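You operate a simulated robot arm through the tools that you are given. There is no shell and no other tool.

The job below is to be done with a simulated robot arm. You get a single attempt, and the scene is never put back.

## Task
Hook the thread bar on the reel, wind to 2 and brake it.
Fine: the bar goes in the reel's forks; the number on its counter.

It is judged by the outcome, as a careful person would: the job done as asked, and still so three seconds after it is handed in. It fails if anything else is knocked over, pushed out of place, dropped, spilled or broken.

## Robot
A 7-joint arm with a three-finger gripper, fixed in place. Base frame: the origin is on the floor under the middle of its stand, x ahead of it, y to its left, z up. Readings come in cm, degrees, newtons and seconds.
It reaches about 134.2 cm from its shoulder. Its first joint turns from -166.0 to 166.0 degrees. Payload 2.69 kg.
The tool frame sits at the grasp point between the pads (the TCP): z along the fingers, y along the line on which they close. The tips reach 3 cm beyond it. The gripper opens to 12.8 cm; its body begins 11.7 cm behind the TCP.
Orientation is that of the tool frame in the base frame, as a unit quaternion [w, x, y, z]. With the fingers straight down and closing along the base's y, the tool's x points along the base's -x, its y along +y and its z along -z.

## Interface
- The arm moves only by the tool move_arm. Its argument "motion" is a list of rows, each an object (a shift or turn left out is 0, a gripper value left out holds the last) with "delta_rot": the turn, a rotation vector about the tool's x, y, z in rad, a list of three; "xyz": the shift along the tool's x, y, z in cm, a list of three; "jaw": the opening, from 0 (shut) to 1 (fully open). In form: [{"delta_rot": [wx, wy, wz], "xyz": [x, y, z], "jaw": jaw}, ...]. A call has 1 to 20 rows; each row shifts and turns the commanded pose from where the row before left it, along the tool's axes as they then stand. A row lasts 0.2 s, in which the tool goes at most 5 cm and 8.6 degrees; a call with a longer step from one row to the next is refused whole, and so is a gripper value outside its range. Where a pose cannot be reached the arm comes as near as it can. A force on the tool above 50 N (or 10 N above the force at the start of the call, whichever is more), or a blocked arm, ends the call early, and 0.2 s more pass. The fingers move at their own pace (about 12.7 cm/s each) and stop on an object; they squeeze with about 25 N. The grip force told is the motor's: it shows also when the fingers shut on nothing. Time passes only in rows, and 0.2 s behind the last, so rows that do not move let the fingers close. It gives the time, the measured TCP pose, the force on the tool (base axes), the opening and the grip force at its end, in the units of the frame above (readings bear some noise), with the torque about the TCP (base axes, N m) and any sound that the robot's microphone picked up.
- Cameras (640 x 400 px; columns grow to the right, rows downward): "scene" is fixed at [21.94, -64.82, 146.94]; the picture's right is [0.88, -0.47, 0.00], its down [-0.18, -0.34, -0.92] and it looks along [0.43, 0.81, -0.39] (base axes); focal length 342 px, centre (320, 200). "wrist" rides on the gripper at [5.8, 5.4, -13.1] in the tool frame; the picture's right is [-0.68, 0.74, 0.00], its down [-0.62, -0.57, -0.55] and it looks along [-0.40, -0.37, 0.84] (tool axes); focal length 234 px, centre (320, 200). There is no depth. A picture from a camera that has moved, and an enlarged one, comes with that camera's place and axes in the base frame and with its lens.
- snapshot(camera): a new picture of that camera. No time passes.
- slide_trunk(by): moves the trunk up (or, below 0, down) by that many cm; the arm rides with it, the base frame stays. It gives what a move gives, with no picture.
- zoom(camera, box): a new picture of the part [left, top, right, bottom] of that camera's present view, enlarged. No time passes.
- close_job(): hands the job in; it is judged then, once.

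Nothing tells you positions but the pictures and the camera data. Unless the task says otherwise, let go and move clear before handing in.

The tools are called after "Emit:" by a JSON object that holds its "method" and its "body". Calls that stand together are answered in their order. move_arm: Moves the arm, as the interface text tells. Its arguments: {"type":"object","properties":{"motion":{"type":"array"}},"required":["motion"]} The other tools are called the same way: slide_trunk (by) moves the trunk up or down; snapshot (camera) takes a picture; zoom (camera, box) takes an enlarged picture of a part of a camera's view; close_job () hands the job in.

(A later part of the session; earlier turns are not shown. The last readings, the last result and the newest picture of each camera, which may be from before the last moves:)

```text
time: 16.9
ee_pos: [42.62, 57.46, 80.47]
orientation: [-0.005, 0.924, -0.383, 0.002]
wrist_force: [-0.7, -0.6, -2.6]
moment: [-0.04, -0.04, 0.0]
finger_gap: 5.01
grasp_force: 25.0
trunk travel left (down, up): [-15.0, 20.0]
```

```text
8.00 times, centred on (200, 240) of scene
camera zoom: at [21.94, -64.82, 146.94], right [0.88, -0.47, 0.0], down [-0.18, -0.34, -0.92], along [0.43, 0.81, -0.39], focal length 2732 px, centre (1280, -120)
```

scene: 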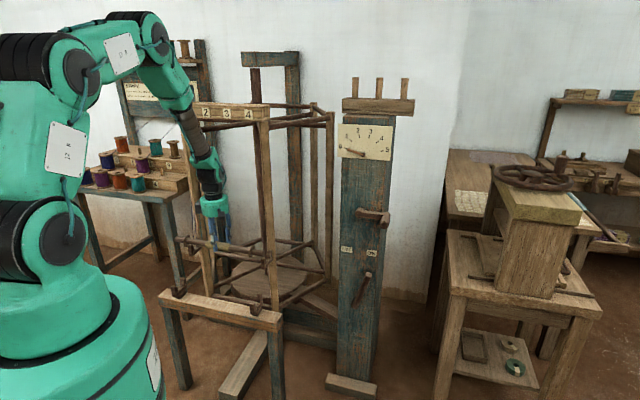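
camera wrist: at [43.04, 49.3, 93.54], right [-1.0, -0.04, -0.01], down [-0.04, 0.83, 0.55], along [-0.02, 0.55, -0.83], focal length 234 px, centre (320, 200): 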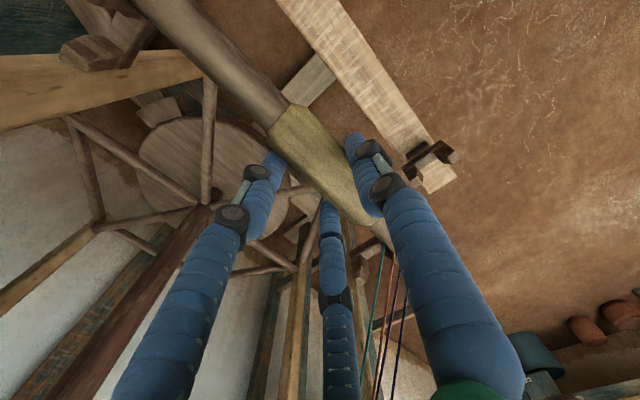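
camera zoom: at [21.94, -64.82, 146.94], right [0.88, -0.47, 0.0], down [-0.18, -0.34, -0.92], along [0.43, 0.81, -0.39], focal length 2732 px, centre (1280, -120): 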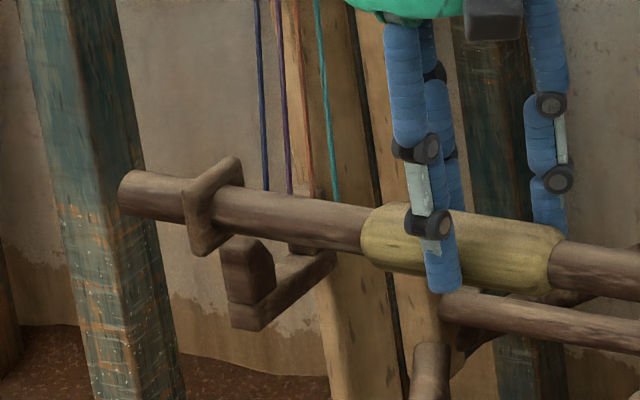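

The forks line up parallel with the bar (no yaw needed), and only ~0.4 cm axial correction is wanted. I'll move the bar over the fork mouths at this height and check from both cameras.

Emit:
{"method": "move_arm", "body": {"motion": [{"xyz": [0.1, -1.6, 0]}, {"xyz": [0.1, -1.6, 0]}, {"xyz": [0.1, -1.6, 0]}, {"xyz": [0.1, -1.5, 0]}, {"xyz": [0, 0, 0]}]}}

Emit:
{"method": "snapshot", "body": {"camera": "wrist"}}

Emit:
{"method": "zoom", "body": {"camera": "scene", "box": [225, 220, 305, 270]}}

Emit:
{"method": "zoom", "body": {"camera": "scene", "box": [160, 210, 240, 260]}}

Emit:
{"method": "zoom", "body": {"camera": "wrist", "box": [60, 0, 300, 150]}}

```text
time: 18.1
ee_pos: [47.41, 61.64, 80.75]
orientation: [-0.004, 0.924, -0.383, 0.001]
wrist_force: [-0.1, -0.2, -2.1]
moment: [-0.01, -0.03, -0.01]
finger_gap: 5.05
grasp_force: 24.8
trunk travel left (down, up): [-15.0, 20.0]
```

```text
taken
camera wrist: at [47.76, 53.6, 93.7], right [-1.0, -0.04, -0.01], down [-0.04, 0.83, 0.55], along [-0.02, 0.55, -0.83], focal length 234 px, centre (320, 200)
```

wrist: 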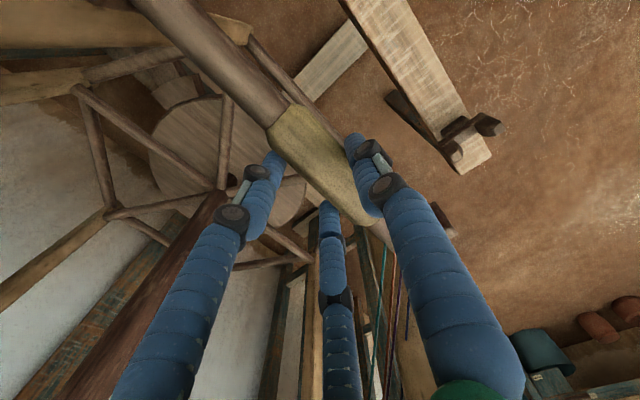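

```text
8.00 times, centred on (265, 245) of scene
camera zoom: at [21.94, -64.82, 146.94], right [0.88, -0.47, 0.0], down [-0.18, -0.34, -0.92], along [0.43, 0.81, -0.39], focal length 2732 px, centre (760, -160)
```

zoom: 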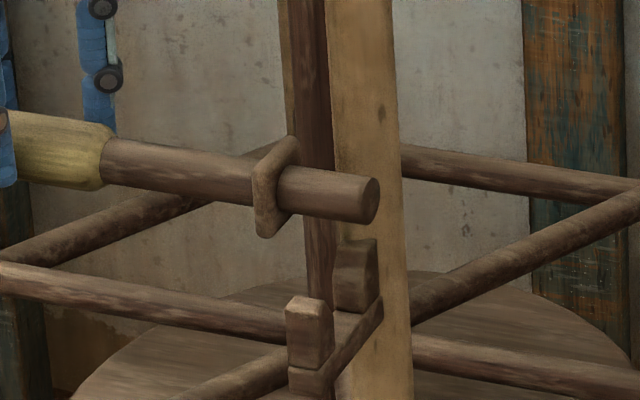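

```text
8.00 times, centred on (200, 235) of scene
camera zoom: at [21.94, -64.82, 146.94], right [0.88, -0.47, 0.0], down [-0.18, -0.34, -0.92], along [0.43, 0.81, -0.39], focal length 2732 px, centre (1280, -80)
```

zoom: 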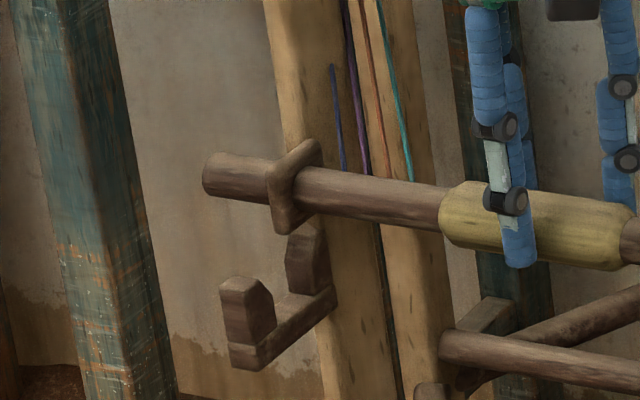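

```text
2.67 times, centred on (180, 75) of wrist
camera zoom: at [47.76, 53.6, 93.7], right [-1.0, -0.04, -0.01], down [-0.04, 0.83, 0.55], along [-0.02, 0.55, -0.83], focal length 624 px, centre (693, 533)
```

zoom: 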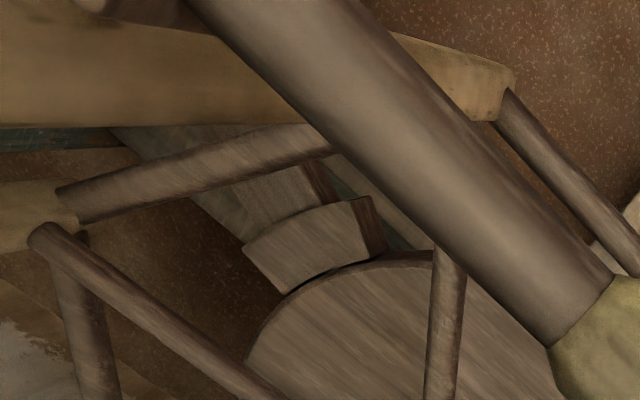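

The bar is over both forks and images agree on alignment within a few millimetres. I'll lower in small steps, checking force as it enters the forks.

Emit:
{"method": "move_arm", "body": {"motion": [{"xyz": [0, 0, 1.0]}, {"xyz": [0, 0, 1.0]}, {"xyz": [0, 0, 0.8]}, {"xyz": [0, 0, 0.6]}, {"xyz": [0, 0, 0]}]}}

Emit:
{"method": "zoom", "body": {"camera": "scene", "box": [225, 220, 305, 270]}}

Emit:
{"method": "zoom", "body": {"camera": "scene", "box": [160, 210, 240, 260]}}

```text
time: 19.3
ee_pos: [47.27, 61.7, 77.25]
orientation: [-0.005, 0.924, -0.384, 0.001]
wrist_force: [-0.5, 0.1, -2.5]
moment: [0.01, 0.0, 0.0]
finger_gap: 5.02
grasp_force: 25.0
trunk travel left (down, up): [-15.0, 20.0]
```

```text
8.00 times, centred on (265, 245) of scene
camera zoom: at [21.94, -64.82, 146.94], right [0.88, -0.47, 0.0], down [-0.18, -0.34, -0.92], along [0.43, 0.81, -0.39], focal length 2732 px, centre (760, -160)
```

zoom: 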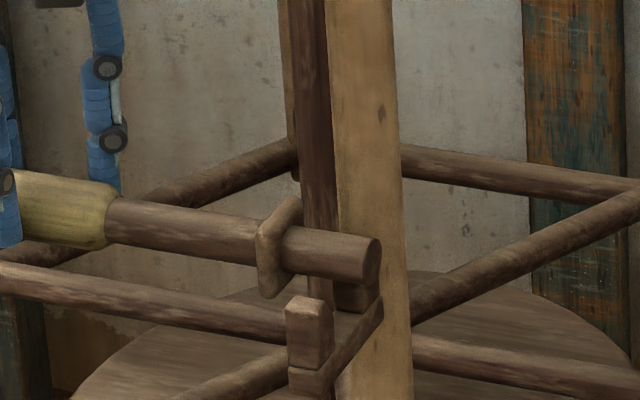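

```text
8.00 times, centred on (200, 235) of scene
camera zoom: at [21.94, -64.82, 146.94], right [0.88, -0.47, 0.0], down [-0.18, -0.34, -0.92], along [0.43, 0.81, -0.39], focal length 2732 px, centre (1280, -80)
```

zoom: 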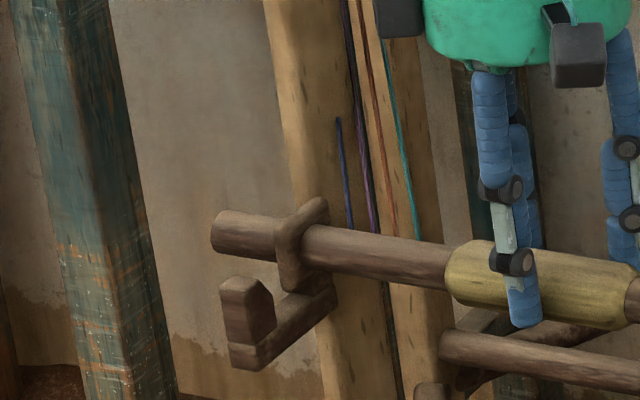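

Still free with no contact and the bar is dropping between the prongs. I continue down in finer steps.

Emit:
{"method": "move_arm", "body": {"motion": [{"xyz": [0, 0, 0.6]}, {"xyz": [0, 0, 0.6]}, {"xyz": [0, 0, 0.5]}, {"xyz": [0, 0, 0]}]}}

Emit:
{"method": "zoom", "body": {"camera": "scene", "box": [225, 225, 305, 275]}}

Emit:
{"method": "zoom", "body": {"camera": "scene", "box": [160, 215, 240, 265]}}

```text
time: 20.3
ee_pos: [47.38, 61.53, 75.55]
orientation: [-0.004, 0.924, -0.383, 0.0]
wrist_force: [-0.8, -0.4, -2.9]
moment: [-0.01, -0.01, 0.03]
finger_gap: 5.02
grasp_force: 25.1
trunk travel left (down, up): [-15.0, 20.0]
```

```text
8.00 times, centred on (265, 250) of scene
camera zoom: at [21.94, -64.82, 146.94], right [0.88, -0.47, 0.0], down [-0.18, -0.34, -0.92], along [0.43, 0.81, -0.39], focal length 2732 px, centre (760, -200)
```

zoom: 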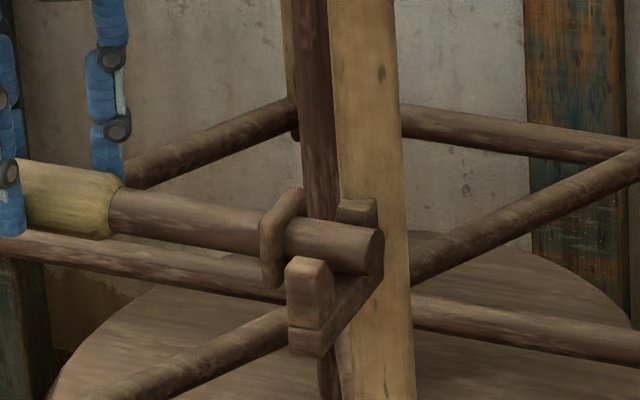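

```text
8.00 times, centred on (200, 240) of scene
camera zoom: at [21.94, -64.82, 146.94], right [0.88, -0.47, 0.0], down [-0.18, -0.34, -0.92], along [0.43, 0.81, -0.39], focal length 2732 px, centre (1280, -120)
```

zoom: 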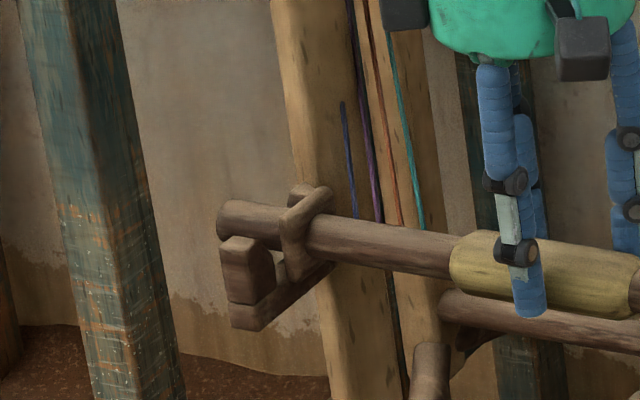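

The bar is now between the prongs at both ends. I lower the last bit in small steps until it rests.

Emit:
{"method": "move_arm", "body": {"motion": [{"xyz": [0, 0, 0.4]}, {"xyz": [0, 0, 0.4]}, {"xyz": [0, 0, 0.3]}, {"xyz": [0, 0, 0]}]}}

Emit:
{"method": "zoom", "body": {"camera": "scene", "box": [225, 225, 305, 275]}}

Emit:
{"method": "zoom", "body": {"camera": "scene", "box": [160, 215, 240, 265]}}

```text
time: 21.3
ee_pos: [47.38, 61.54, 74.59]
orientation: [-0.005, 0.924, -0.384, 0.001]
wrist_force: [1.0, 0.2, -2.6]
moment: [0.0, -0.02, 0.02]
finger_gap: 5.0
grasp_force: 24.8
trunk travel left (down, up): [-15.0, 20.0]
```

```text
8.00 times, centred on (265, 250) of scene
camera zoom: at [21.94, -64.82, 146.94], right [0.88, -0.47, 0.0], down [-0.18, -0.34, -0.92], along [0.43, 0.81, -0.39], focal length 2732 px, centre (760, -200)
```

zoom: 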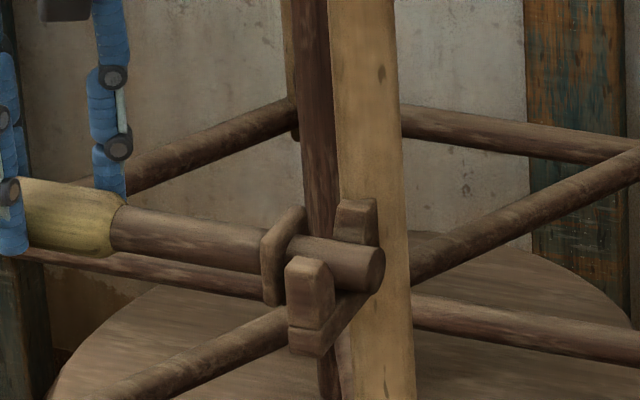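

```text
8.00 times, centred on (200, 240) of scene
camera zoom: at [21.94, -64.82, 146.94], right [0.88, -0.47, 0.0], down [-0.18, -0.34, -0.92], along [0.43, 0.81, -0.39], focal length 2732 px, centre (1280, -120)
```

zoom: 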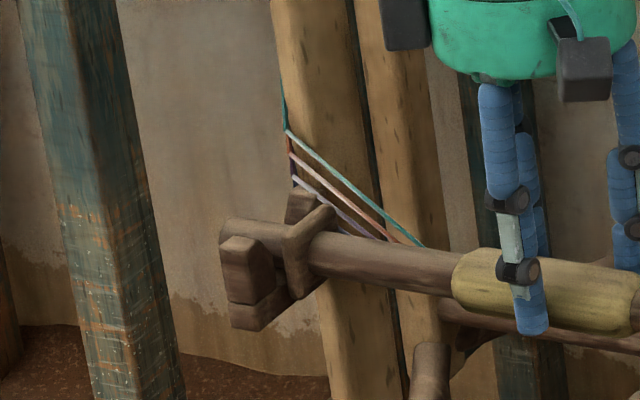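

The bar is nearly seated and the threads now lead off around the left post. I lower the final few millimetres until contact shows.

Emit:
{"method": "move_arm", "body": {"motion": [{"xyz": [0, 0, 0.3]}, {"xyz": [0, 0, 0.3]}, {"xyz": [0, 0, 0]}]}}

Emit:
{"method": "zoom", "body": {"camera": "scene", "box": [225, 225, 305, 275]}}

Emit:
{"method": "zoom", "body": {"camera": "scene", "box": [160, 215, 240, 265]}}

```text
time: 22.1
ee_pos: [47.46, 61.65, 74.19]
orientation: [-0.006, 0.924, -0.383, 0.002]
wrist_force: [-2.3, -3.1, 23.7]
moment: [-0.34, 0.14, 0.13]
finger_gap: 5.03
grasp_force: 24.6
trunk travel left (down, up): [-15.0, 20.0]
```

```text
8.00 times, centred on (265, 250) of scene
camera zoom: at [21.94, -64.82, 146.94], right [0.88, -0.47, 0.0], down [-0.18, -0.34, -0.92], along [0.43, 0.81, -0.39], focal length 2732 px, centre (760, -200)
```

zoom: 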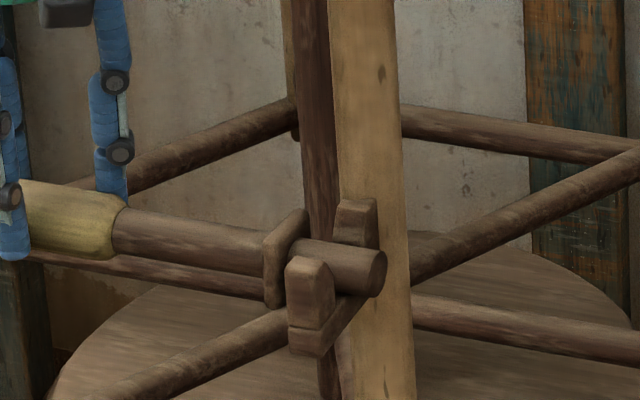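

```text
8.00 times, centred on (200, 240) of scene
camera zoom: at [21.94, -64.82, 146.94], right [0.88, -0.47, 0.0], down [-0.18, -0.34, -0.92], along [0.43, 0.81, -0.39], focal length 2732 px, centre (1280, -120)
```

zoom: 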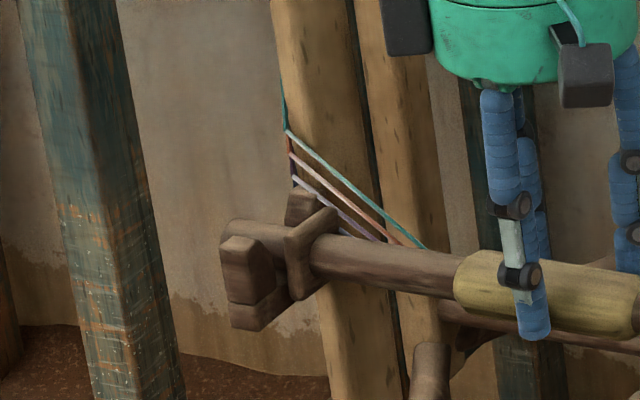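

It has bottomed out (24 N up). I'll ease off the pressure, open the fingers, and lift straight up.

Emit:
{"method": "move_arm", "body": {"motion": [{"xyz": [0, 0, -0.2]}, {"jaw": 0.45}, {"jaw": 0.55}, {"jaw": 0.7}, {"jaw": 0.75}, {"jaw": 0.75}]}}

Emit:
{"method": "zoom", "body": {"camera": "scene", "box": [225, 225, 305, 275]}}

Emit:
{"method": "zoom", "body": {"camera": "scene", "box": [160, 215, 240, 265]}}

Emit:
{"method": "snapshot", "body": {"camera": "wrist"}}

```text
time: 23.5
ee_pos: [47.4, 61.6, 74.22]
orientation: [-0.005, 0.923, -0.384, 0.0]
wrist_force: [0.5, -0.3, 0.1]
moment: [0.03, 0.01, 0.0]
finger_gap: 9.6
grasp_force: 0.0
trunk travel left (down, up): [-15.0, 20.0]
```

```text
8.00 times, centred on (265, 250) of scene
camera zoom: at [21.94, -64.82, 146.94], right [0.88, -0.47, 0.0], down [-0.18, -0.34, -0.92], along [0.43, 0.81, -0.39], focal length 2732 px, centre (760, -200)
```

zoom: 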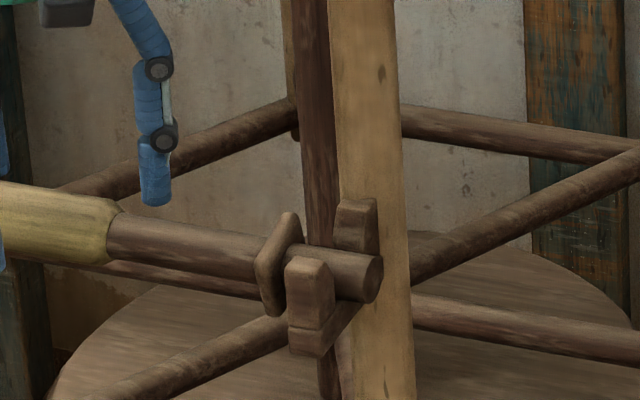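

```text
8.00 times, centred on (200, 240) of scene
camera zoom: at [21.94, -64.82, 146.94], right [0.88, -0.47, 0.0], down [-0.18, -0.34, -0.92], along [0.43, 0.81, -0.39], focal length 2732 px, centre (1280, -120)
```

zoom: 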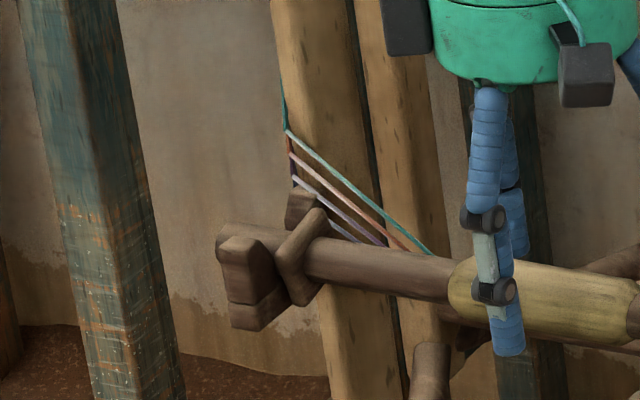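

```text
taken
camera wrist: at [47.72, 53.49, 87.13], right [-1.0, -0.04, -0.01], down [-0.04, 0.83, 0.55], along [-0.02, 0.55, -0.83], focal length 234 px, centre (320, 200)
```

wrist: 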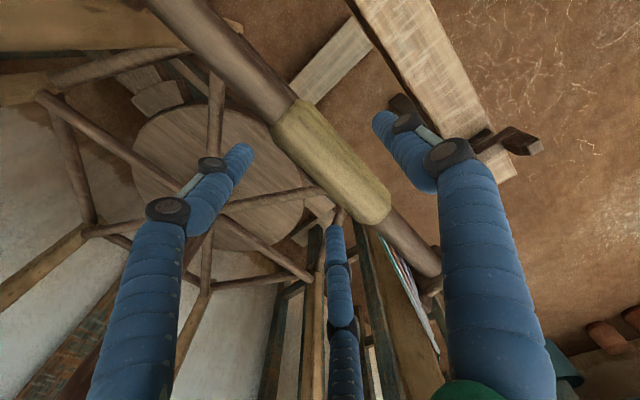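

The bar is resting in both forks and released. I'll lift straight up, back away from the reel, and move across toward the counter post to inspect the crank and brake lever.

Emit:
{"method": "move_arm", "body": {"motion": [{"xyz": [0, 0, -2.0]}, {"xyz": [0, 0, -3.5]}, {"xyz": [0, 0, -4.0]}, {"xyz": [0, 0, -4.0]}, {"xyz": [0, 4.5, 0]}, {"xyz": [0, 4.5, 0]}, {"xyz": [0, 4.5, 0]}, {"xyz": [4.5, 1, 0]}, {"xyz": [4.8, 0, 0]}, {"xyz": [4.8, 0, 0]}, {"xyz": [4.8, 0, 0]}, {"xyz": [4.8, 0, 0]}, {"xyz": [4.8, 0, 0]}, {"xyz": [4.8, 0, 0]}, {"xyz": [4.8, 0, 0]}, {"xyz": [0, 0, 0]}]}}

Emit:
{"method": "snapshot", "body": {"camera": "scene"}}

Emit:
{"method": "snapshot", "body": {"camera": "wrist"}}

```text
time: 26.9
ee_pos: [64.08, 24.26, 87.47]
orientation: [-0.005, 0.923, -0.384, 0.0]
wrist_force: [0.1, -0.3, -0.6]
moment: [0.04, 0.04, 0.02]
finger_gap: 9.63
grasp_force: 0.1
trunk travel left (down, up): [-15.0, 20.0]
```

```text
taken
```

scene: 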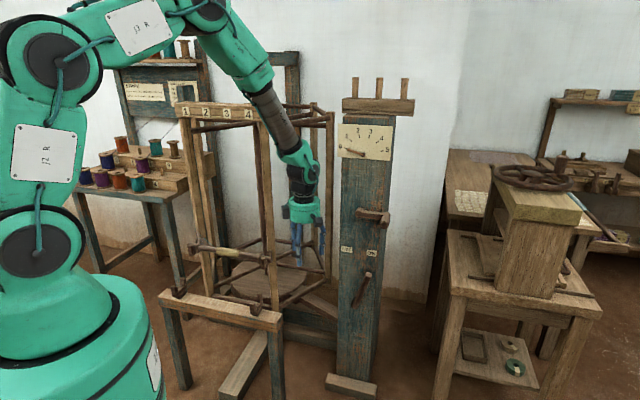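

```text
taken
camera wrist: at [64.48, 16.2, 100.49], right [-1.0, -0.04, 0.0], down [-0.04, 0.83, 0.55], along [-0.02, 0.55, -0.83], focal length 234 px, centre (320, 200)
```

wrist: 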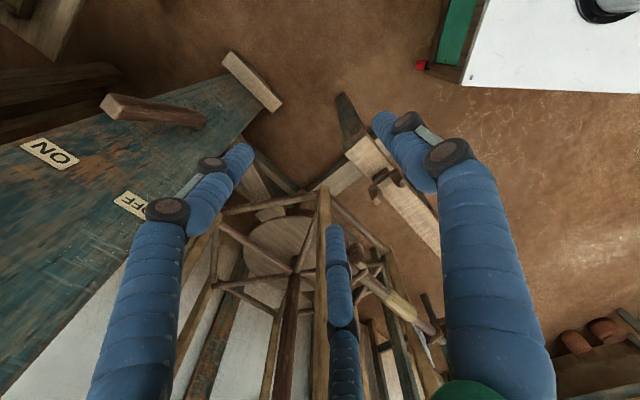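

The hand is clear of the reel and near the counter post; the lever and its OFF/ON labels are visible. I zoom in on them.

Emit:
{"method": "zoom", "body": {"camera": "wrist", "box": [0, 60, 260, 222]}}

Emit:
{"method": "zoom", "body": {"camera": "scene", "box": [330, 225, 410, 325]}}

Emit:
{"method": "zoom", "body": {"camera": "scene", "box": [335, 190, 415, 240]}}

Emit:
{"method": "zoom", "body": {"camera": "scene", "box": [160, 220, 290, 310]}}

```text
2.46 times, centred on (130, 141) of wrist
camera zoom: at [64.48, 16.2, 100.49], right [-1.0, -0.04, 0.0], down [-0.04, 0.83, 0.55], along [-0.02, 0.55, -0.83], focal length 576 px, centre (788, 345)
```

zoom: 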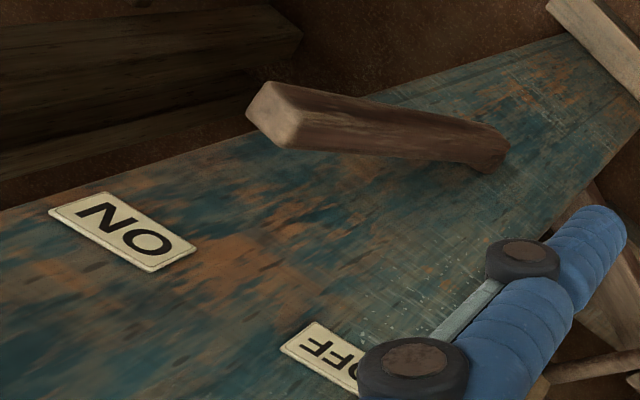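

```text
4.00 times, centred on (370, 275) of scene
camera zoom: at [21.94, -64.82, 146.94], right [0.88, -0.47, 0.0], down [-0.18, -0.34, -0.92], along [0.43, 0.81, -0.39], focal length 1366 px, centre (120, -100)
```

zoom: 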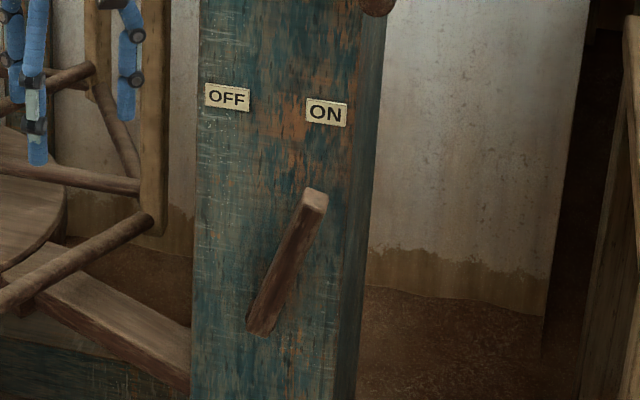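

```text
8.00 times, centred on (375, 215) of scene
camera zoom: at [21.94, -64.82, 146.94], right [0.88, -0.47, 0.0], down [-0.18, -0.34, -0.92], along [0.43, 0.81, -0.39], focal length 2732 px, centre (-120, 80)
```

zoom: 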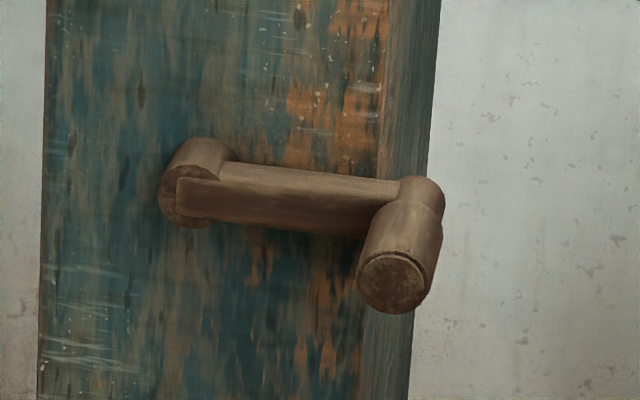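

```text
4.44 times, centred on (225, 265) of scene
camera zoom: at [21.94, -64.82, 146.94], right [0.88, -0.47, 0.0], down [-0.18, -0.34, -0.92], along [0.43, 0.81, -0.39], focal length 1518 px, centre (742, -89)
```

zoom: 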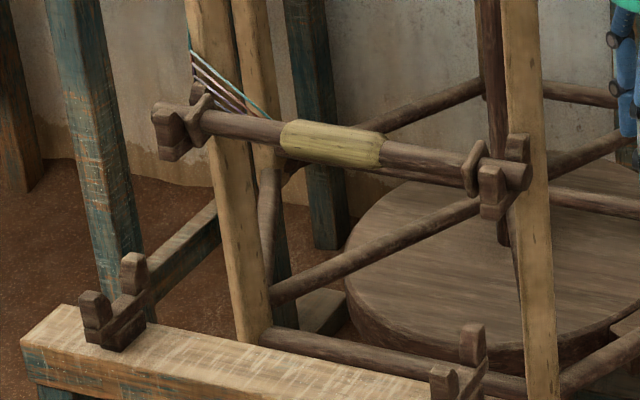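

The lever (base ≈ p 42, z 46; tip ≈ p 48, q 84, z 66) points at ON, so the reel is braked now and must be released before winding. I'll move over in front of the post and pitch the hand toward horizontal so I can work on the lever and crank.

Emit:
{"method": "move_arm", "body": {"motion": [{"xyz": [4, 0, 0], "jaw": 0.5}, {"xyz": [4, 0, 0], "jaw": 0.2}, {"xyz": [4, 0, 0], "jaw": 0}, {"xyz": [4, 0, 0]}, {"xyz": [4, 0, 0]}, {"delta_rot": [0.14, 0, 0]}, {"delta_rot": [0.14, 0, 0]}, {"delta_rot": [0.14, 0, 0]}, {"delta_rot": [0.14, 0, 0]}, {"delta_rot": [0.14, 0, 0]}, {"delta_rot": [0.14, 0, 0]}, {"xyz": [0, 0, 0]}]}}

Emit:
{"method": "snapshot", "body": {"camera": "scene"}}

Emit:
{"method": "snapshot", "body": {"camera": "wrist"}}

```text
time: 29.5
ee_pos: [78.22, 10.24, 87.89]
orientation: [-0.255, 0.887, -0.37, 0.104]
wrist_force: [0.5, 0.0, 0.7]
moment: [0.03, 0.0, 0.0]
finger_gap: 0.2
grasp_force: 25.3
out of reach, approached as far as the arm can: row 9, 10, 11
trunk travel left (down, up): [-15.0, 20.0]
```

```text
taken
```

scene: 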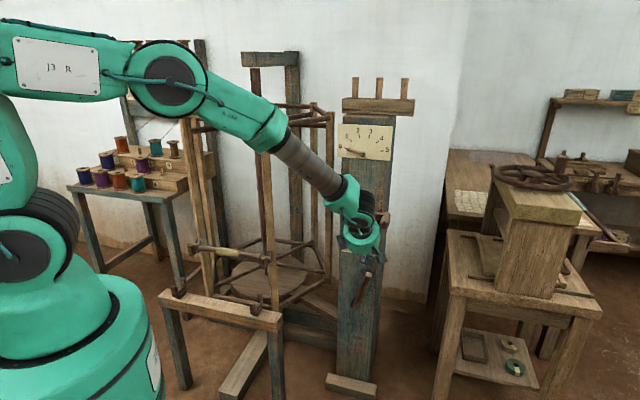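

```text
taken
camera wrist: at [74.3, -2.08, 95.9], right [-0.92, 0.04, -0.39], down [-0.3, 0.57, 0.77], along [0.25, 0.82, -0.51], focal length 234 px, centre (320, 200)
```

wrist: 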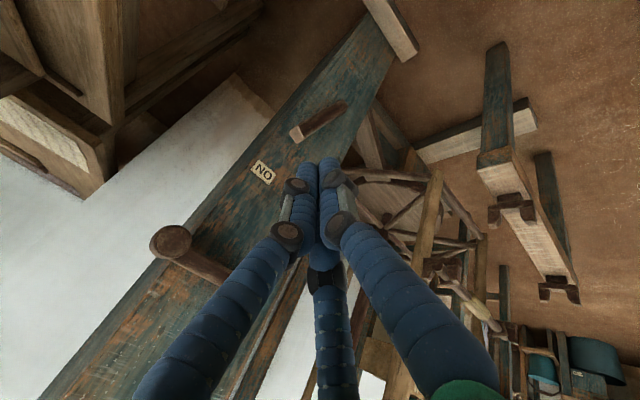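

The hand pitched about 32° before the wrist ran out of range, which is enough tilt. I'll bring the commanded tilt back to match, and check the pose.

Emit:
{"method": "move_arm", "body": {"motion": [{"delta_rot": [-0.14, 0, 0]}, {"delta_rot": [-0.14, 0, 0]}, {"xyz": [0, 0, 0]}]}}

Emit:
{"method": "zoom", "body": {"camera": "wrist", "box": [140, 60, 380, 290]}}

```text
time: 30.3
ee_pos: [78.24, 10.31, 87.75]
orientation: [-0.128, 0.914, -0.382, 0.052]
wrist_force: [0.2, 0.8, -0.2]
moment: [-0.05, 0.0, 0.0]
finger_gap: 0.21
grasp_force: 25.1
trunk travel left (down, up): [-15.0, 20.0]
```

```text
1.74 times, centred on (260, 175) of wrist
camera zoom: at [76.3, -0.1, 98.66], right [-0.98, -0.02, -0.2], down [-0.15, 0.71, 0.68], along [0.13, 0.7, -0.7], focal length 407 px, centre (424, 244)
```

zoom: 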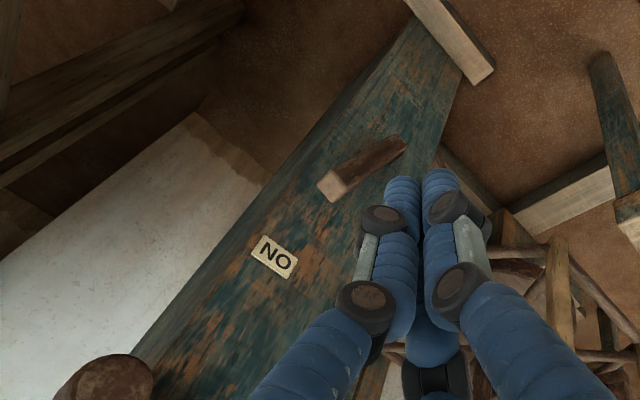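

The lever tip is near p 46.8, q 84, z 66, and the crank handle sticks out from q 86 to 76 at p 52, z 93. I'll lower beside and in front of the lever while pitching the hand further out.

Emit:
{"method": "move_arm", "body": {"motion": [{"xyz": [1, -0.36, 3.57]}, {"xyz": [1, -0.36, 3.57]}, {"xyz": [1, -0.36, 3.57]}, {"xyz": [1, -0.36, 3.57]}, {"xyz": [1, -0.36, 3.57]}, {"xyz": [1, -0.36, 3.57]}, {"delta_rot": [0.14, 0, 0]}, {"delta_rot": [0.14, 0, 0]}, {"delta_rot": [0.14, 0, 0]}, {"xyz": [0, 0, 0]}]}}

Emit:
{"method": "snapshot", "body": {"camera": "scene"}}

Emit:
{"method": "snapshot", "body": {"camera": "wrist"}}

```text
time: 32.5
ee_pos: [89.18, 12.45, 68.32]
orientation: [-0.276, 0.878, -0.373, 0.113]
wrist_force: [-0.4, 1.2, 0.2]
moment: [0.01, -0.09, -0.06]
finger_gap: 0.21
grasp_force: 24.9
out of reach, approached as far as the arm can: row 9
trunk travel left (down, up): [-15.0, 20.0]
```

```text
taken
```

scene: 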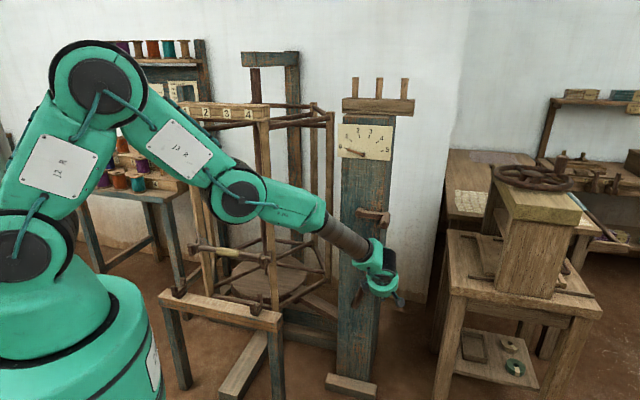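

```text
taken
camera wrist: at [84.78, -0.17, 75.87], right [-0.91, 0.07, -0.42], down [-0.32, 0.54, 0.78], along [0.28, 0.84, -0.47], focal length 234 px, centre (320, 200)
```

wrist: 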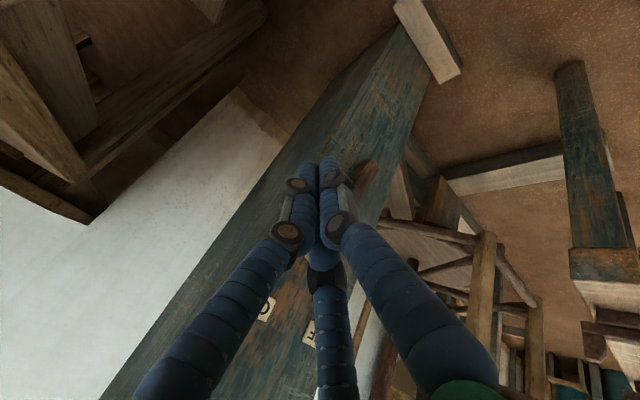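

The fingers are now on the right (ON) side of the lever. I'll advance so the closed fingers sit beside the lever's upper part.

Emit:
{"method": "move_arm", "body": {"motion": [{"xyz": [0, -1.54, 2.6]}, {"xyz": [0, -1.54, 2.6]}, {"xyz": [0, -1.54, 2.6]}, {"xyz": [0, -1.54, 2.6]}, {"xyz": [0, 0, 0]}]}}

Emit:
{"method": "snapshot", "body": {"camera": "wrist"}}

Emit:
{"method": "zoom", "body": {"camera": "scene", "box": [320, 180, 440, 330]}}

```text
time: 33.7
ee_pos: [97.06, 20.05, 63.02]
orientation: [-0.275, 0.879, -0.373, 0.112]
wrist_force: [0.1, 0.6, 0.4]
moment: [0.02, -0.01, 0.03]
finger_gap: 0.2
grasp_force: 25.1
trunk travel left (down, up): [-15.0, 20.0]
```

```text
taken
camera wrist: at [92.69, 7.46, 70.66], right [-0.91, 0.07, -0.41], down [-0.31, 0.55, 0.78], along [0.28, 0.84, -0.47], focal length 234 px, centre (320, 200)
```

wrist: 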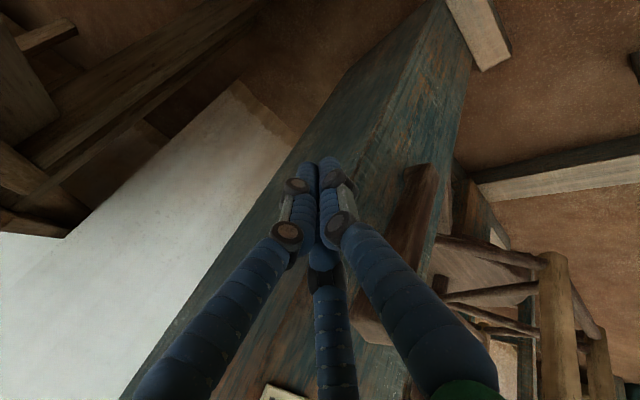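

```text
2.67 times, centred on (380, 255) of scene
camera zoom: at [21.94, -64.82, 146.94], right [0.88, -0.47, 0.0], down [-0.18, -0.34, -0.92], along [0.43, 0.81, -0.39], focal length 911 px, centre (160, 53)
```

zoom: 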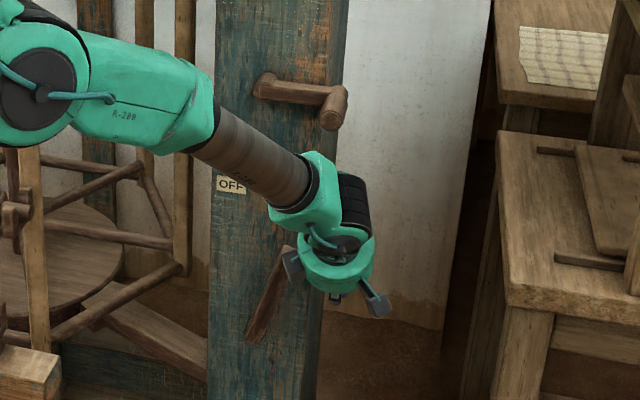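

The fingers sit to the right of the lever with clearance all round. I'll push the lever left toward OFF, in stages.

Emit:
{"method": "move_arm", "body": {"motion": [{"xyz": [-1.0, 0, 0]}, {"xyz": [-1.0, 0, 0]}, {"xyz": [-1.0, 0, 0]}, {"xyz": [-1.0, 0, 0]}, {"xyz": [-1.0, 0, 0]}, {"xyz": [-1.0, 0, 0]}, {"xyz": [-1.0, 0, 0]}, {"xyz": [0, 0, 0]}]}}

Emit:
{"method": "snapshot", "body": {"camera": "wrist"}}

Emit:
{"method": "zoom", "body": {"camera": "scene", "box": [320, 180, 440, 330]}}

```text
time: 35.5
ee_pos: [91.88, 25.06, 63.12]
orientation: [-0.275, 0.879, -0.373, 0.112]
wrist_force: [-0.8, -0.5, 0.0]
moment: [0.07, -0.03, 0.04]
finger_gap: 0.22
grasp_force: 25.4
trunk travel left (down, up): [-15.0, 20.0]
```

```text
taken
camera wrist: at [87.63, 12.5, 70.67], right [-0.91, 0.07, -0.41], down [-0.31, 0.55, 0.78], along [0.28, 0.84, -0.47], focal length 234 px, centre (320, 200)
```

wrist: 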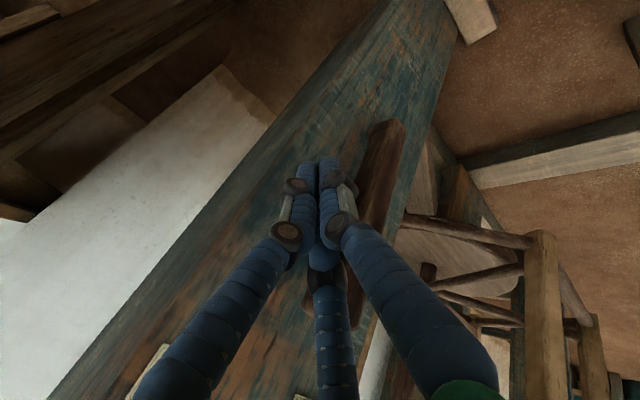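

```text
2.67 times, centred on (380, 255) of scene
camera zoom: at [21.94, -64.82, 146.94], right [0.88, -0.47, 0.0], down [-0.18, -0.34, -0.92], along [0.43, 0.81, -0.39], focal length 911 px, centre (160, 53)
```

zoom: 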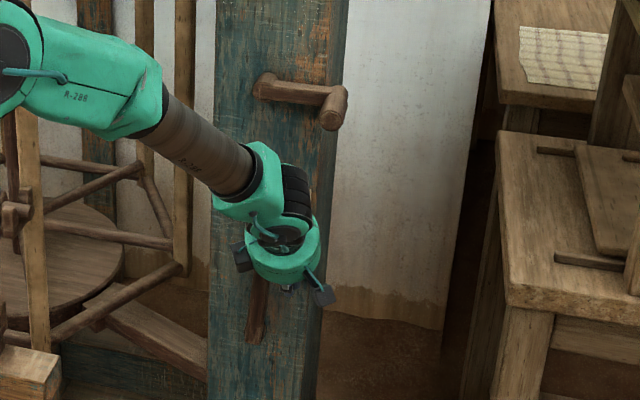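

The lever is moving easily (it is now nearly upright). I keep pushing it over to the OFF side.

Emit:
{"method": "move_arm", "body": {"motion": [{"xyz": [-1.0, 0, 0]}, {"xyz": [-1.0, 0, 0]}, {"xyz": [-1.0, 0, 0]}, {"xyz": [-1.0, 0, 0]}, {"xyz": [-1.0, 0, 0]}, {"xyz": [-1.0, 0, 0]}, {"xyz": [0, 0, 0]}]}}

Emit:
{"method": "snapshot", "body": {"camera": "wrist"}}

Emit:
{"method": "zoom", "body": {"camera": "scene", "box": [320, 180, 440, 330]}}

```text
time: 37.1
ee_pos: [87.92, 29.37, 63.24]
orientation: [-0.276, 0.878, -0.373, 0.113]
wrist_force: [-0.1, 0.4, -0.4]
moment: [-0.01, 0.0, 0.01]
finger_gap: 0.22
grasp_force: 24.8
trunk travel left (down, up): [-15.0, 20.0]
```

```text
taken
camera wrist: at [83.68, 16.74, 70.86], right [-0.91, 0.07, -0.41], down [-0.31, 0.55, 0.78], along [0.28, 0.84, -0.47], focal length 234 px, centre (320, 200)
```

wrist: 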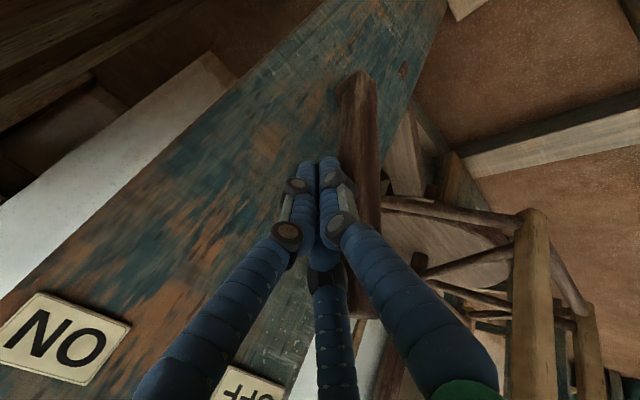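

```text
2.67 times, centred on (380, 255) of scene
camera zoom: at [21.94, -64.82, 146.94], right [0.88, -0.47, 0.0], down [-0.18, -0.34, -0.92], along [0.43, 0.81, -0.39], focal length 911 px, centre (160, 53)
```

zoom: 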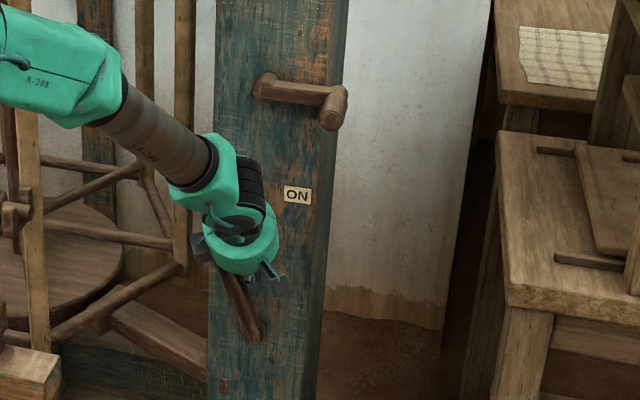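

The lever now leans left toward OFF. I'll push a bit further until it reaches its stop.

Emit:
{"method": "move_arm", "body": {"motion": [{"xyz": [-0.7, 0, 0]}, {"xyz": [-0.7, 0, 0]}, {"xyz": [-0.6, 0, 0]}, {"xyz": [0, 0, 0]}]}}

Emit:
{"method": "snapshot", "body": {"camera": "wrist"}}

Emit:
{"method": "zoom", "body": {"camera": "scene", "box": [320, 180, 440, 330]}}

```text
time: 37.8
ee_pos: [87.68, 30.15, 64.01]
orientation: [-0.277, 0.877, -0.374, 0.12]
wrist_force: [2.0, 0.3, 1.2]
moment: [0.06, 0.07, -0.03]
finger_gap: 0.23
grasp_force: 24.9
trunk travel left (down, up): [-15.0, 20.0]
stopped in row 3: the force on the tool passed its limit at 57 N (the readings are from after the stop); the commanded pose is now the measured one
```

```text
taken
camera wrist: at [83.27, 17.58, 71.47], right [-0.9, 0.07, -0.43], down [-0.32, 0.55, 0.77], along [0.29, 0.83, -0.47], focal length 234 px, centre (320, 200)
```

wrist: 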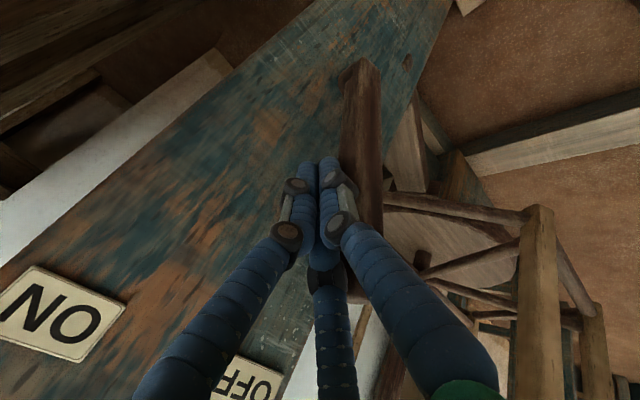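

```text
2.67 times, centred on (380, 255) of scene
camera zoom: at [21.94, -64.82, 146.94], right [0.88, -0.47, 0.0], down [-0.18, -0.34, -0.92], along [0.43, 0.81, -0.39], focal length 911 px, centre (160, 53)
```

zoom: 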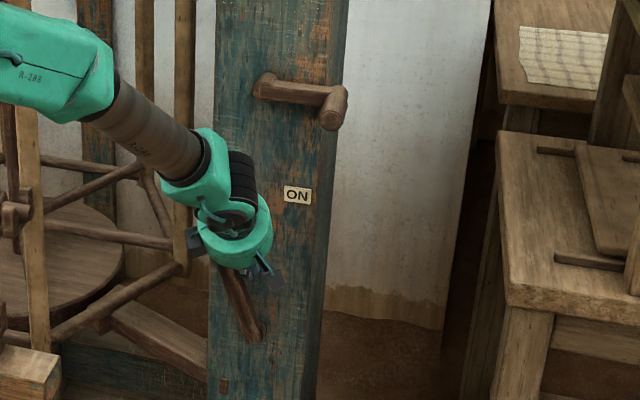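

The lever hit its OFF stop. I'll back off gently to the right and retreat, then check that it stays at OFF.

Emit:
{"method": "move_arm", "body": {"motion": [{"xyz": [1.0, 0, 0]}, {"xyz": [2.0, 0, 0]}, {"xyz": [2.0, 0, 0]}, {"xyz": [0, 1.5, -3.0]}, {"xyz": [0, 1.5, -3.0]}, {"xyz": [0, 1.5, -3.0]}, {"xyz": [0, 1.5, -3.0]}, {"xyz": [0, 2.0, -3.0]}, {"xyz": [0, 0, 0]}]}}

Emit:
{"method": "snapshot", "body": {"camera": "wrist"}}

Emit:
{"method": "snapshot", "body": {"camera": "scene"}}

```text
time: 39.8
ee_pos: [84.83, 18.14, 72.75]
orientation: [-0.267, 0.878, -0.38, 0.115]
wrist_force: [-0.4, -0.1, 0.1]
moment: [-0.03, -0.02, -0.01]
finger_gap: 0.21
grasp_force: 25.0
out of reach, approached as far as the arm can: row 6, 7, 8
trunk travel left (down, up): [-15.0, 20.0]
```

```text
taken
camera wrist: at [80.48, 5.65, 80.67], right [-0.91, 0.07, -0.41], down [-0.3, 0.56, 0.77], along [0.28, 0.82, -0.49], focal length 234 px, centre (320, 200)
```

wrist: 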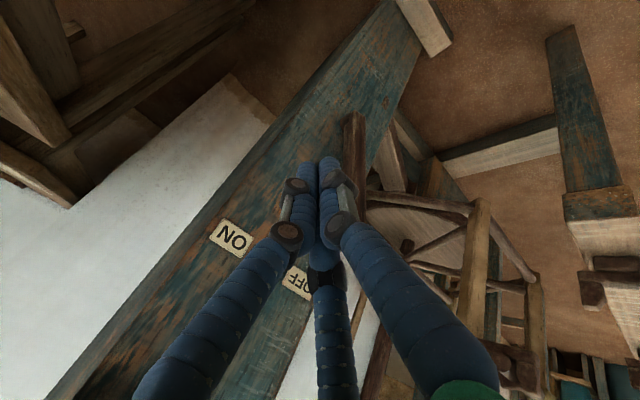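

```text
taken
```

scene: 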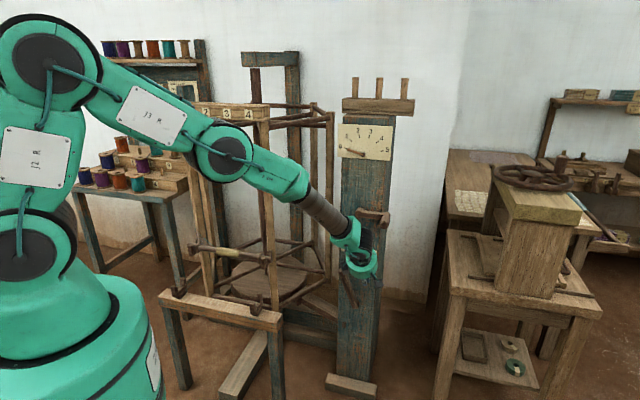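

The lever stays at OFF. Next I'll back away and rise above the crank so I can take its handle from above; first retreat, reduce the tilt, then go up.

Emit:
{"method": "move_arm", "body": {"motion": [{"delta_rot": [-0.14, 0, 0]}, {"delta_rot": [-0.14, 0, 0]}, {"xyz": [0, 3.8, -1.2]}, {"xyz": [0, 3.8, -1.2]}, {"xyz": [0, -1.2, -3.7]}, {"xyz": [0, -1.2, -3.7]}, {"xyz": [0, -1.2, -3.7]}, {"xyz": [0, -1.2, -3.7]}, {"xyz": [0, -1.2, -3.7]}, {"xyz": [0, -1.2, -3.7]}, {"xyz": [0, -1.2, -3.7]}, {"xyz": [0, -1.2, -3.7]}, {"xyz": [0, -1.2, -3.7]}, {"xyz": [0, 0, 0]}]}}

Emit:
{"method": "snapshot", "body": {"camera": "wrist"}}

Emit:
{"method": "snapshot", "body": {"camera": "scene"}}

```text
time: 42.8
ee_pos: [78.53, 12.25, 107.72]
orientation: [-0.152, 0.907, -0.387, 0.067]
wrist_force: [-0.4, -0.4, 0.0]
moment: [0.0, -0.01, -0.05]
finger_gap: 0.23
grasp_force: 25.3
trunk travel left (down, up): [-15.0, 20.0]
```

```text
taken
camera wrist: at [75.89, 1.48, 118.3], right [-0.97, 0.01, -0.24], down [-0.17, 0.69, 0.7], along [0.17, 0.72, -0.67], focal length 234 px, centre (320, 200)
```

wrist: 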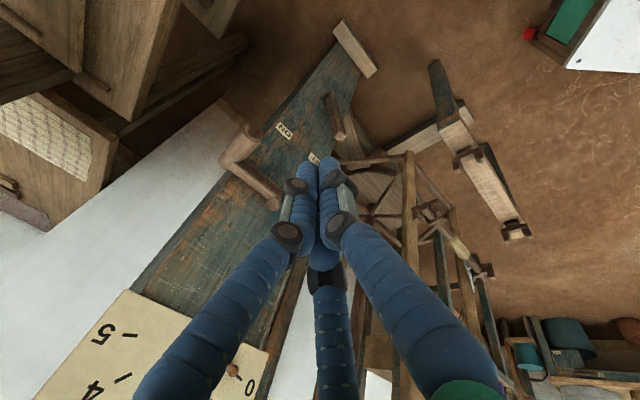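

```text
taken
```

scene: 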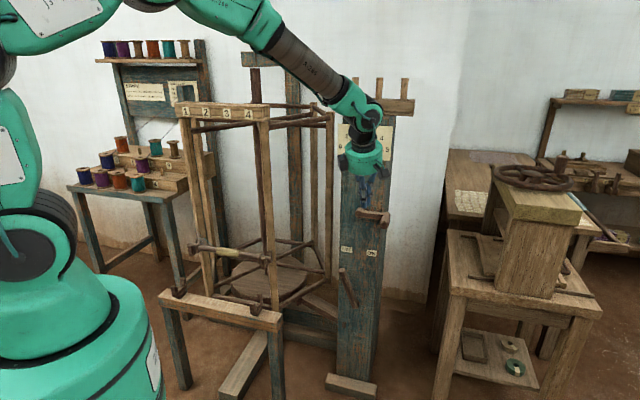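

Good view: the lever is at OFF and the crank and dial are both visible. I zoom in to measure the crank precisely.

Emit:
{"method": "zoom", "body": {"camera": "wrist", "box": [180, 90, 340, 220]}}

Emit:
{"method": "zoom", "body": {"camera": "scene", "box": [335, 190, 415, 240]}}

```text
3.08 times, centred on (260, 155) of wrist
camera zoom: at [75.89, 1.48, 118.3], right [-0.97, 0.01, -0.24], down [-0.17, 0.69, 0.7], along [0.17, 0.72, -0.67], focal length 720 px, centre (505, 338)
```

zoom: 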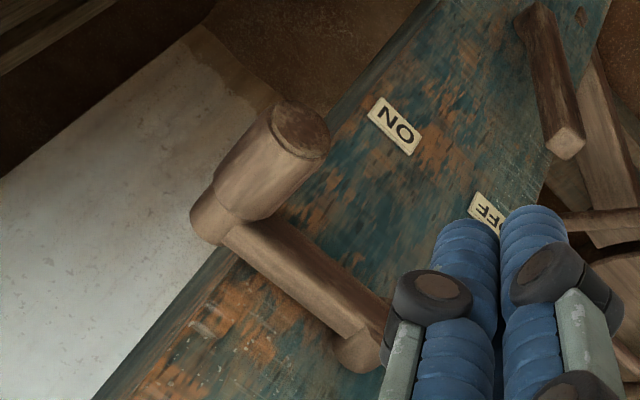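

```text
8.00 times, centred on (375, 215) of scene
camera zoom: at [21.94, -64.82, 146.94], right [0.88, -0.47, 0.0], down [-0.18, -0.34, -0.92], along [0.43, 0.81, -0.39], focal length 2732 px, centre (-120, 80)
```

zoom: 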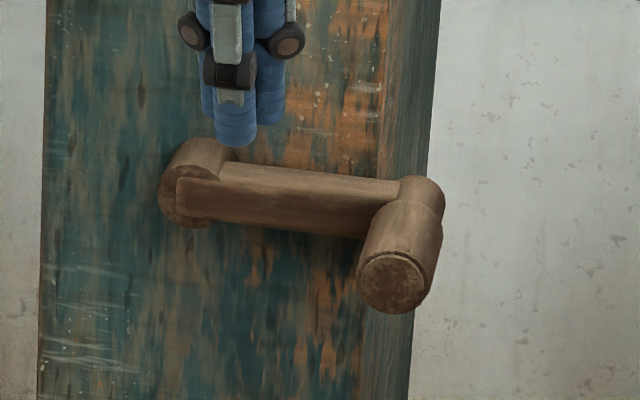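

Crank handle: axis along q from about 77.6 to 85, at p≈52, z≈92.5; the hub is near p≈41.8, so the radius is about 10.2 cm. I'll roll the hand 90° so its fingers close sideways around the handle.

Emit:
{"method": "move_arm", "body": {"motion": [{"delta_rot": [0, 0, 0.1428]}, {"delta_rot": [0, 0, 0.1428]}, {"delta_rot": [0, 0, 0.1428]}, {"delta_rot": [0, 0, 0.1428]}, {"delta_rot": [0, 0, 0.1428]}, {"delta_rot": [0, 0, 0.1428]}, {"delta_rot": [0, 0, 0.1428]}, {"delta_rot": [0, 0, 0.1428]}, {"delta_rot": [0, 0, 0.1428]}, {"delta_rot": [0, 0, 0.1428]}, {"delta_rot": [0, 0, 0.1428], "jaw": 0.7}, {"xyz": [0, 0, 0], "jaw": 0.7}]}}

Emit:
{"method": "snapshot", "body": {"camera": "wrist"}}

Emit:
{"method": "snapshot", "body": {"camera": "scene"}}

```text
time: 45.4
ee_pos: [78.51, 12.11, 107.62]
orientation: [0.154, -0.367, 0.915, 0.06]
wrist_force: [0.0, 1.2, 0.4]
moment: [0.01, 0.0, 0.0]
finger_gap: 8.94
grasp_force: 0.1
trunk travel left (down, up): [-15.0, 20.0]
```

```text
taken
camera wrist: at [67.86, 9.25, 117.86], right [-0.05, 0.97, 0.22], down [0.68, -0.13, 0.72], along [0.73, 0.18, -0.66], focal length 234 px, centre (320, 200)
```

wrist: 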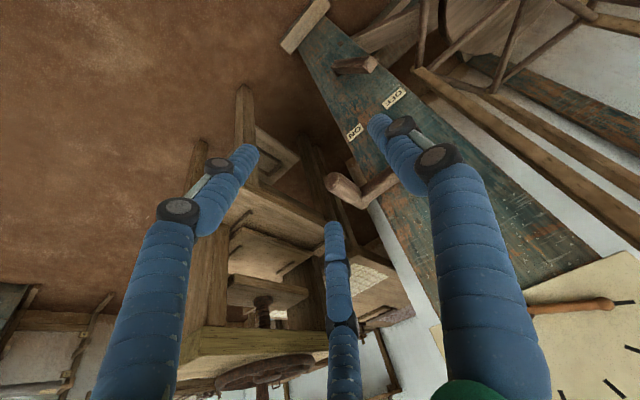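

```text
taken
```

scene: 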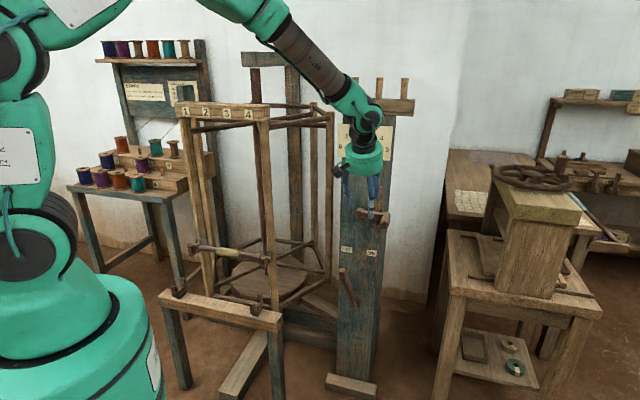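

The hand is rolled and open; I can see the crank, lever and needle at 0. Now I'll tilt a bit more and move to a pre-grasp point up and back from the handle.

Emit:
{"method": "move_arm", "body": {"motion": [{"delta_rot": [0, -0.095, 0]}, {"delta_rot": [0, -0.095, 0]}, {"xyz": [-1.79, -1.47, 2.24]}, {"xyz": [-1.79, -1.47, 2.24]}, {"xyz": [-1.79, -1.47, 2.24]}, {"xyz": [-1.79, -1.47, 2.24]}, {"xyz": [0, 0, 0]}]}}

Emit:
{"method": "snapshot", "body": {"camera": "wrist"}}

Emit:
{"method": "zoom", "body": {"camera": "scene", "box": [320, 130, 440, 250]}}

```text
time: 47.0
ee_pos: [90.4, 15.48, 103.13]
orientation: [0.241, -0.36, 0.896, 0.095]
wrist_force: [0.2, -0.2, -0.9]
moment: [-0.02, 0.03, -0.01]
finger_gap: 8.96
grasp_force: 0.1
trunk travel left (down, up): [-15.0, 20.0]
```

```text
taken
camera wrist: at [78.39, 11.27, 111.47], right [-0.09, 0.94, 0.34], down [0.58, -0.23, 0.78], along [0.81, 0.26, -0.52], focal length 234 px, centre (320, 200)
```

wrist: 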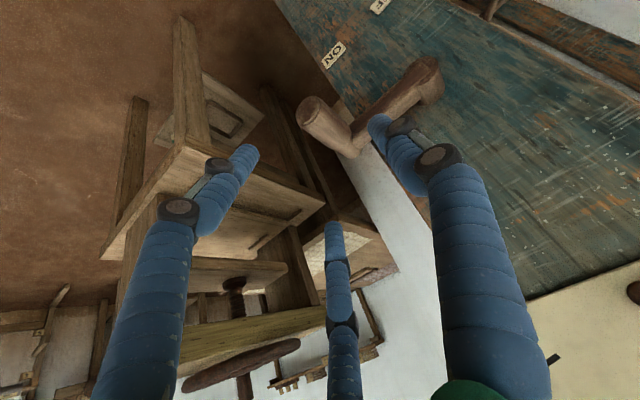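

```text
3.33 times, centred on (380, 190) of scene
camera zoom: at [21.94, -64.82, 146.94], right [0.88, -0.47, 0.0], down [-0.18, -0.34, -0.92], along [0.43, 0.81, -0.39], focal length 1138 px, centre (120, 233)
```

zoom: 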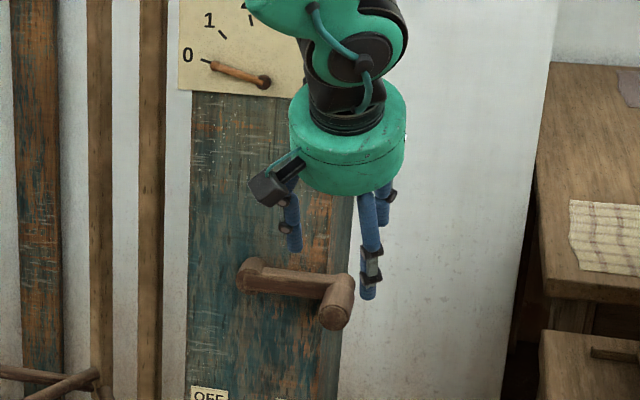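

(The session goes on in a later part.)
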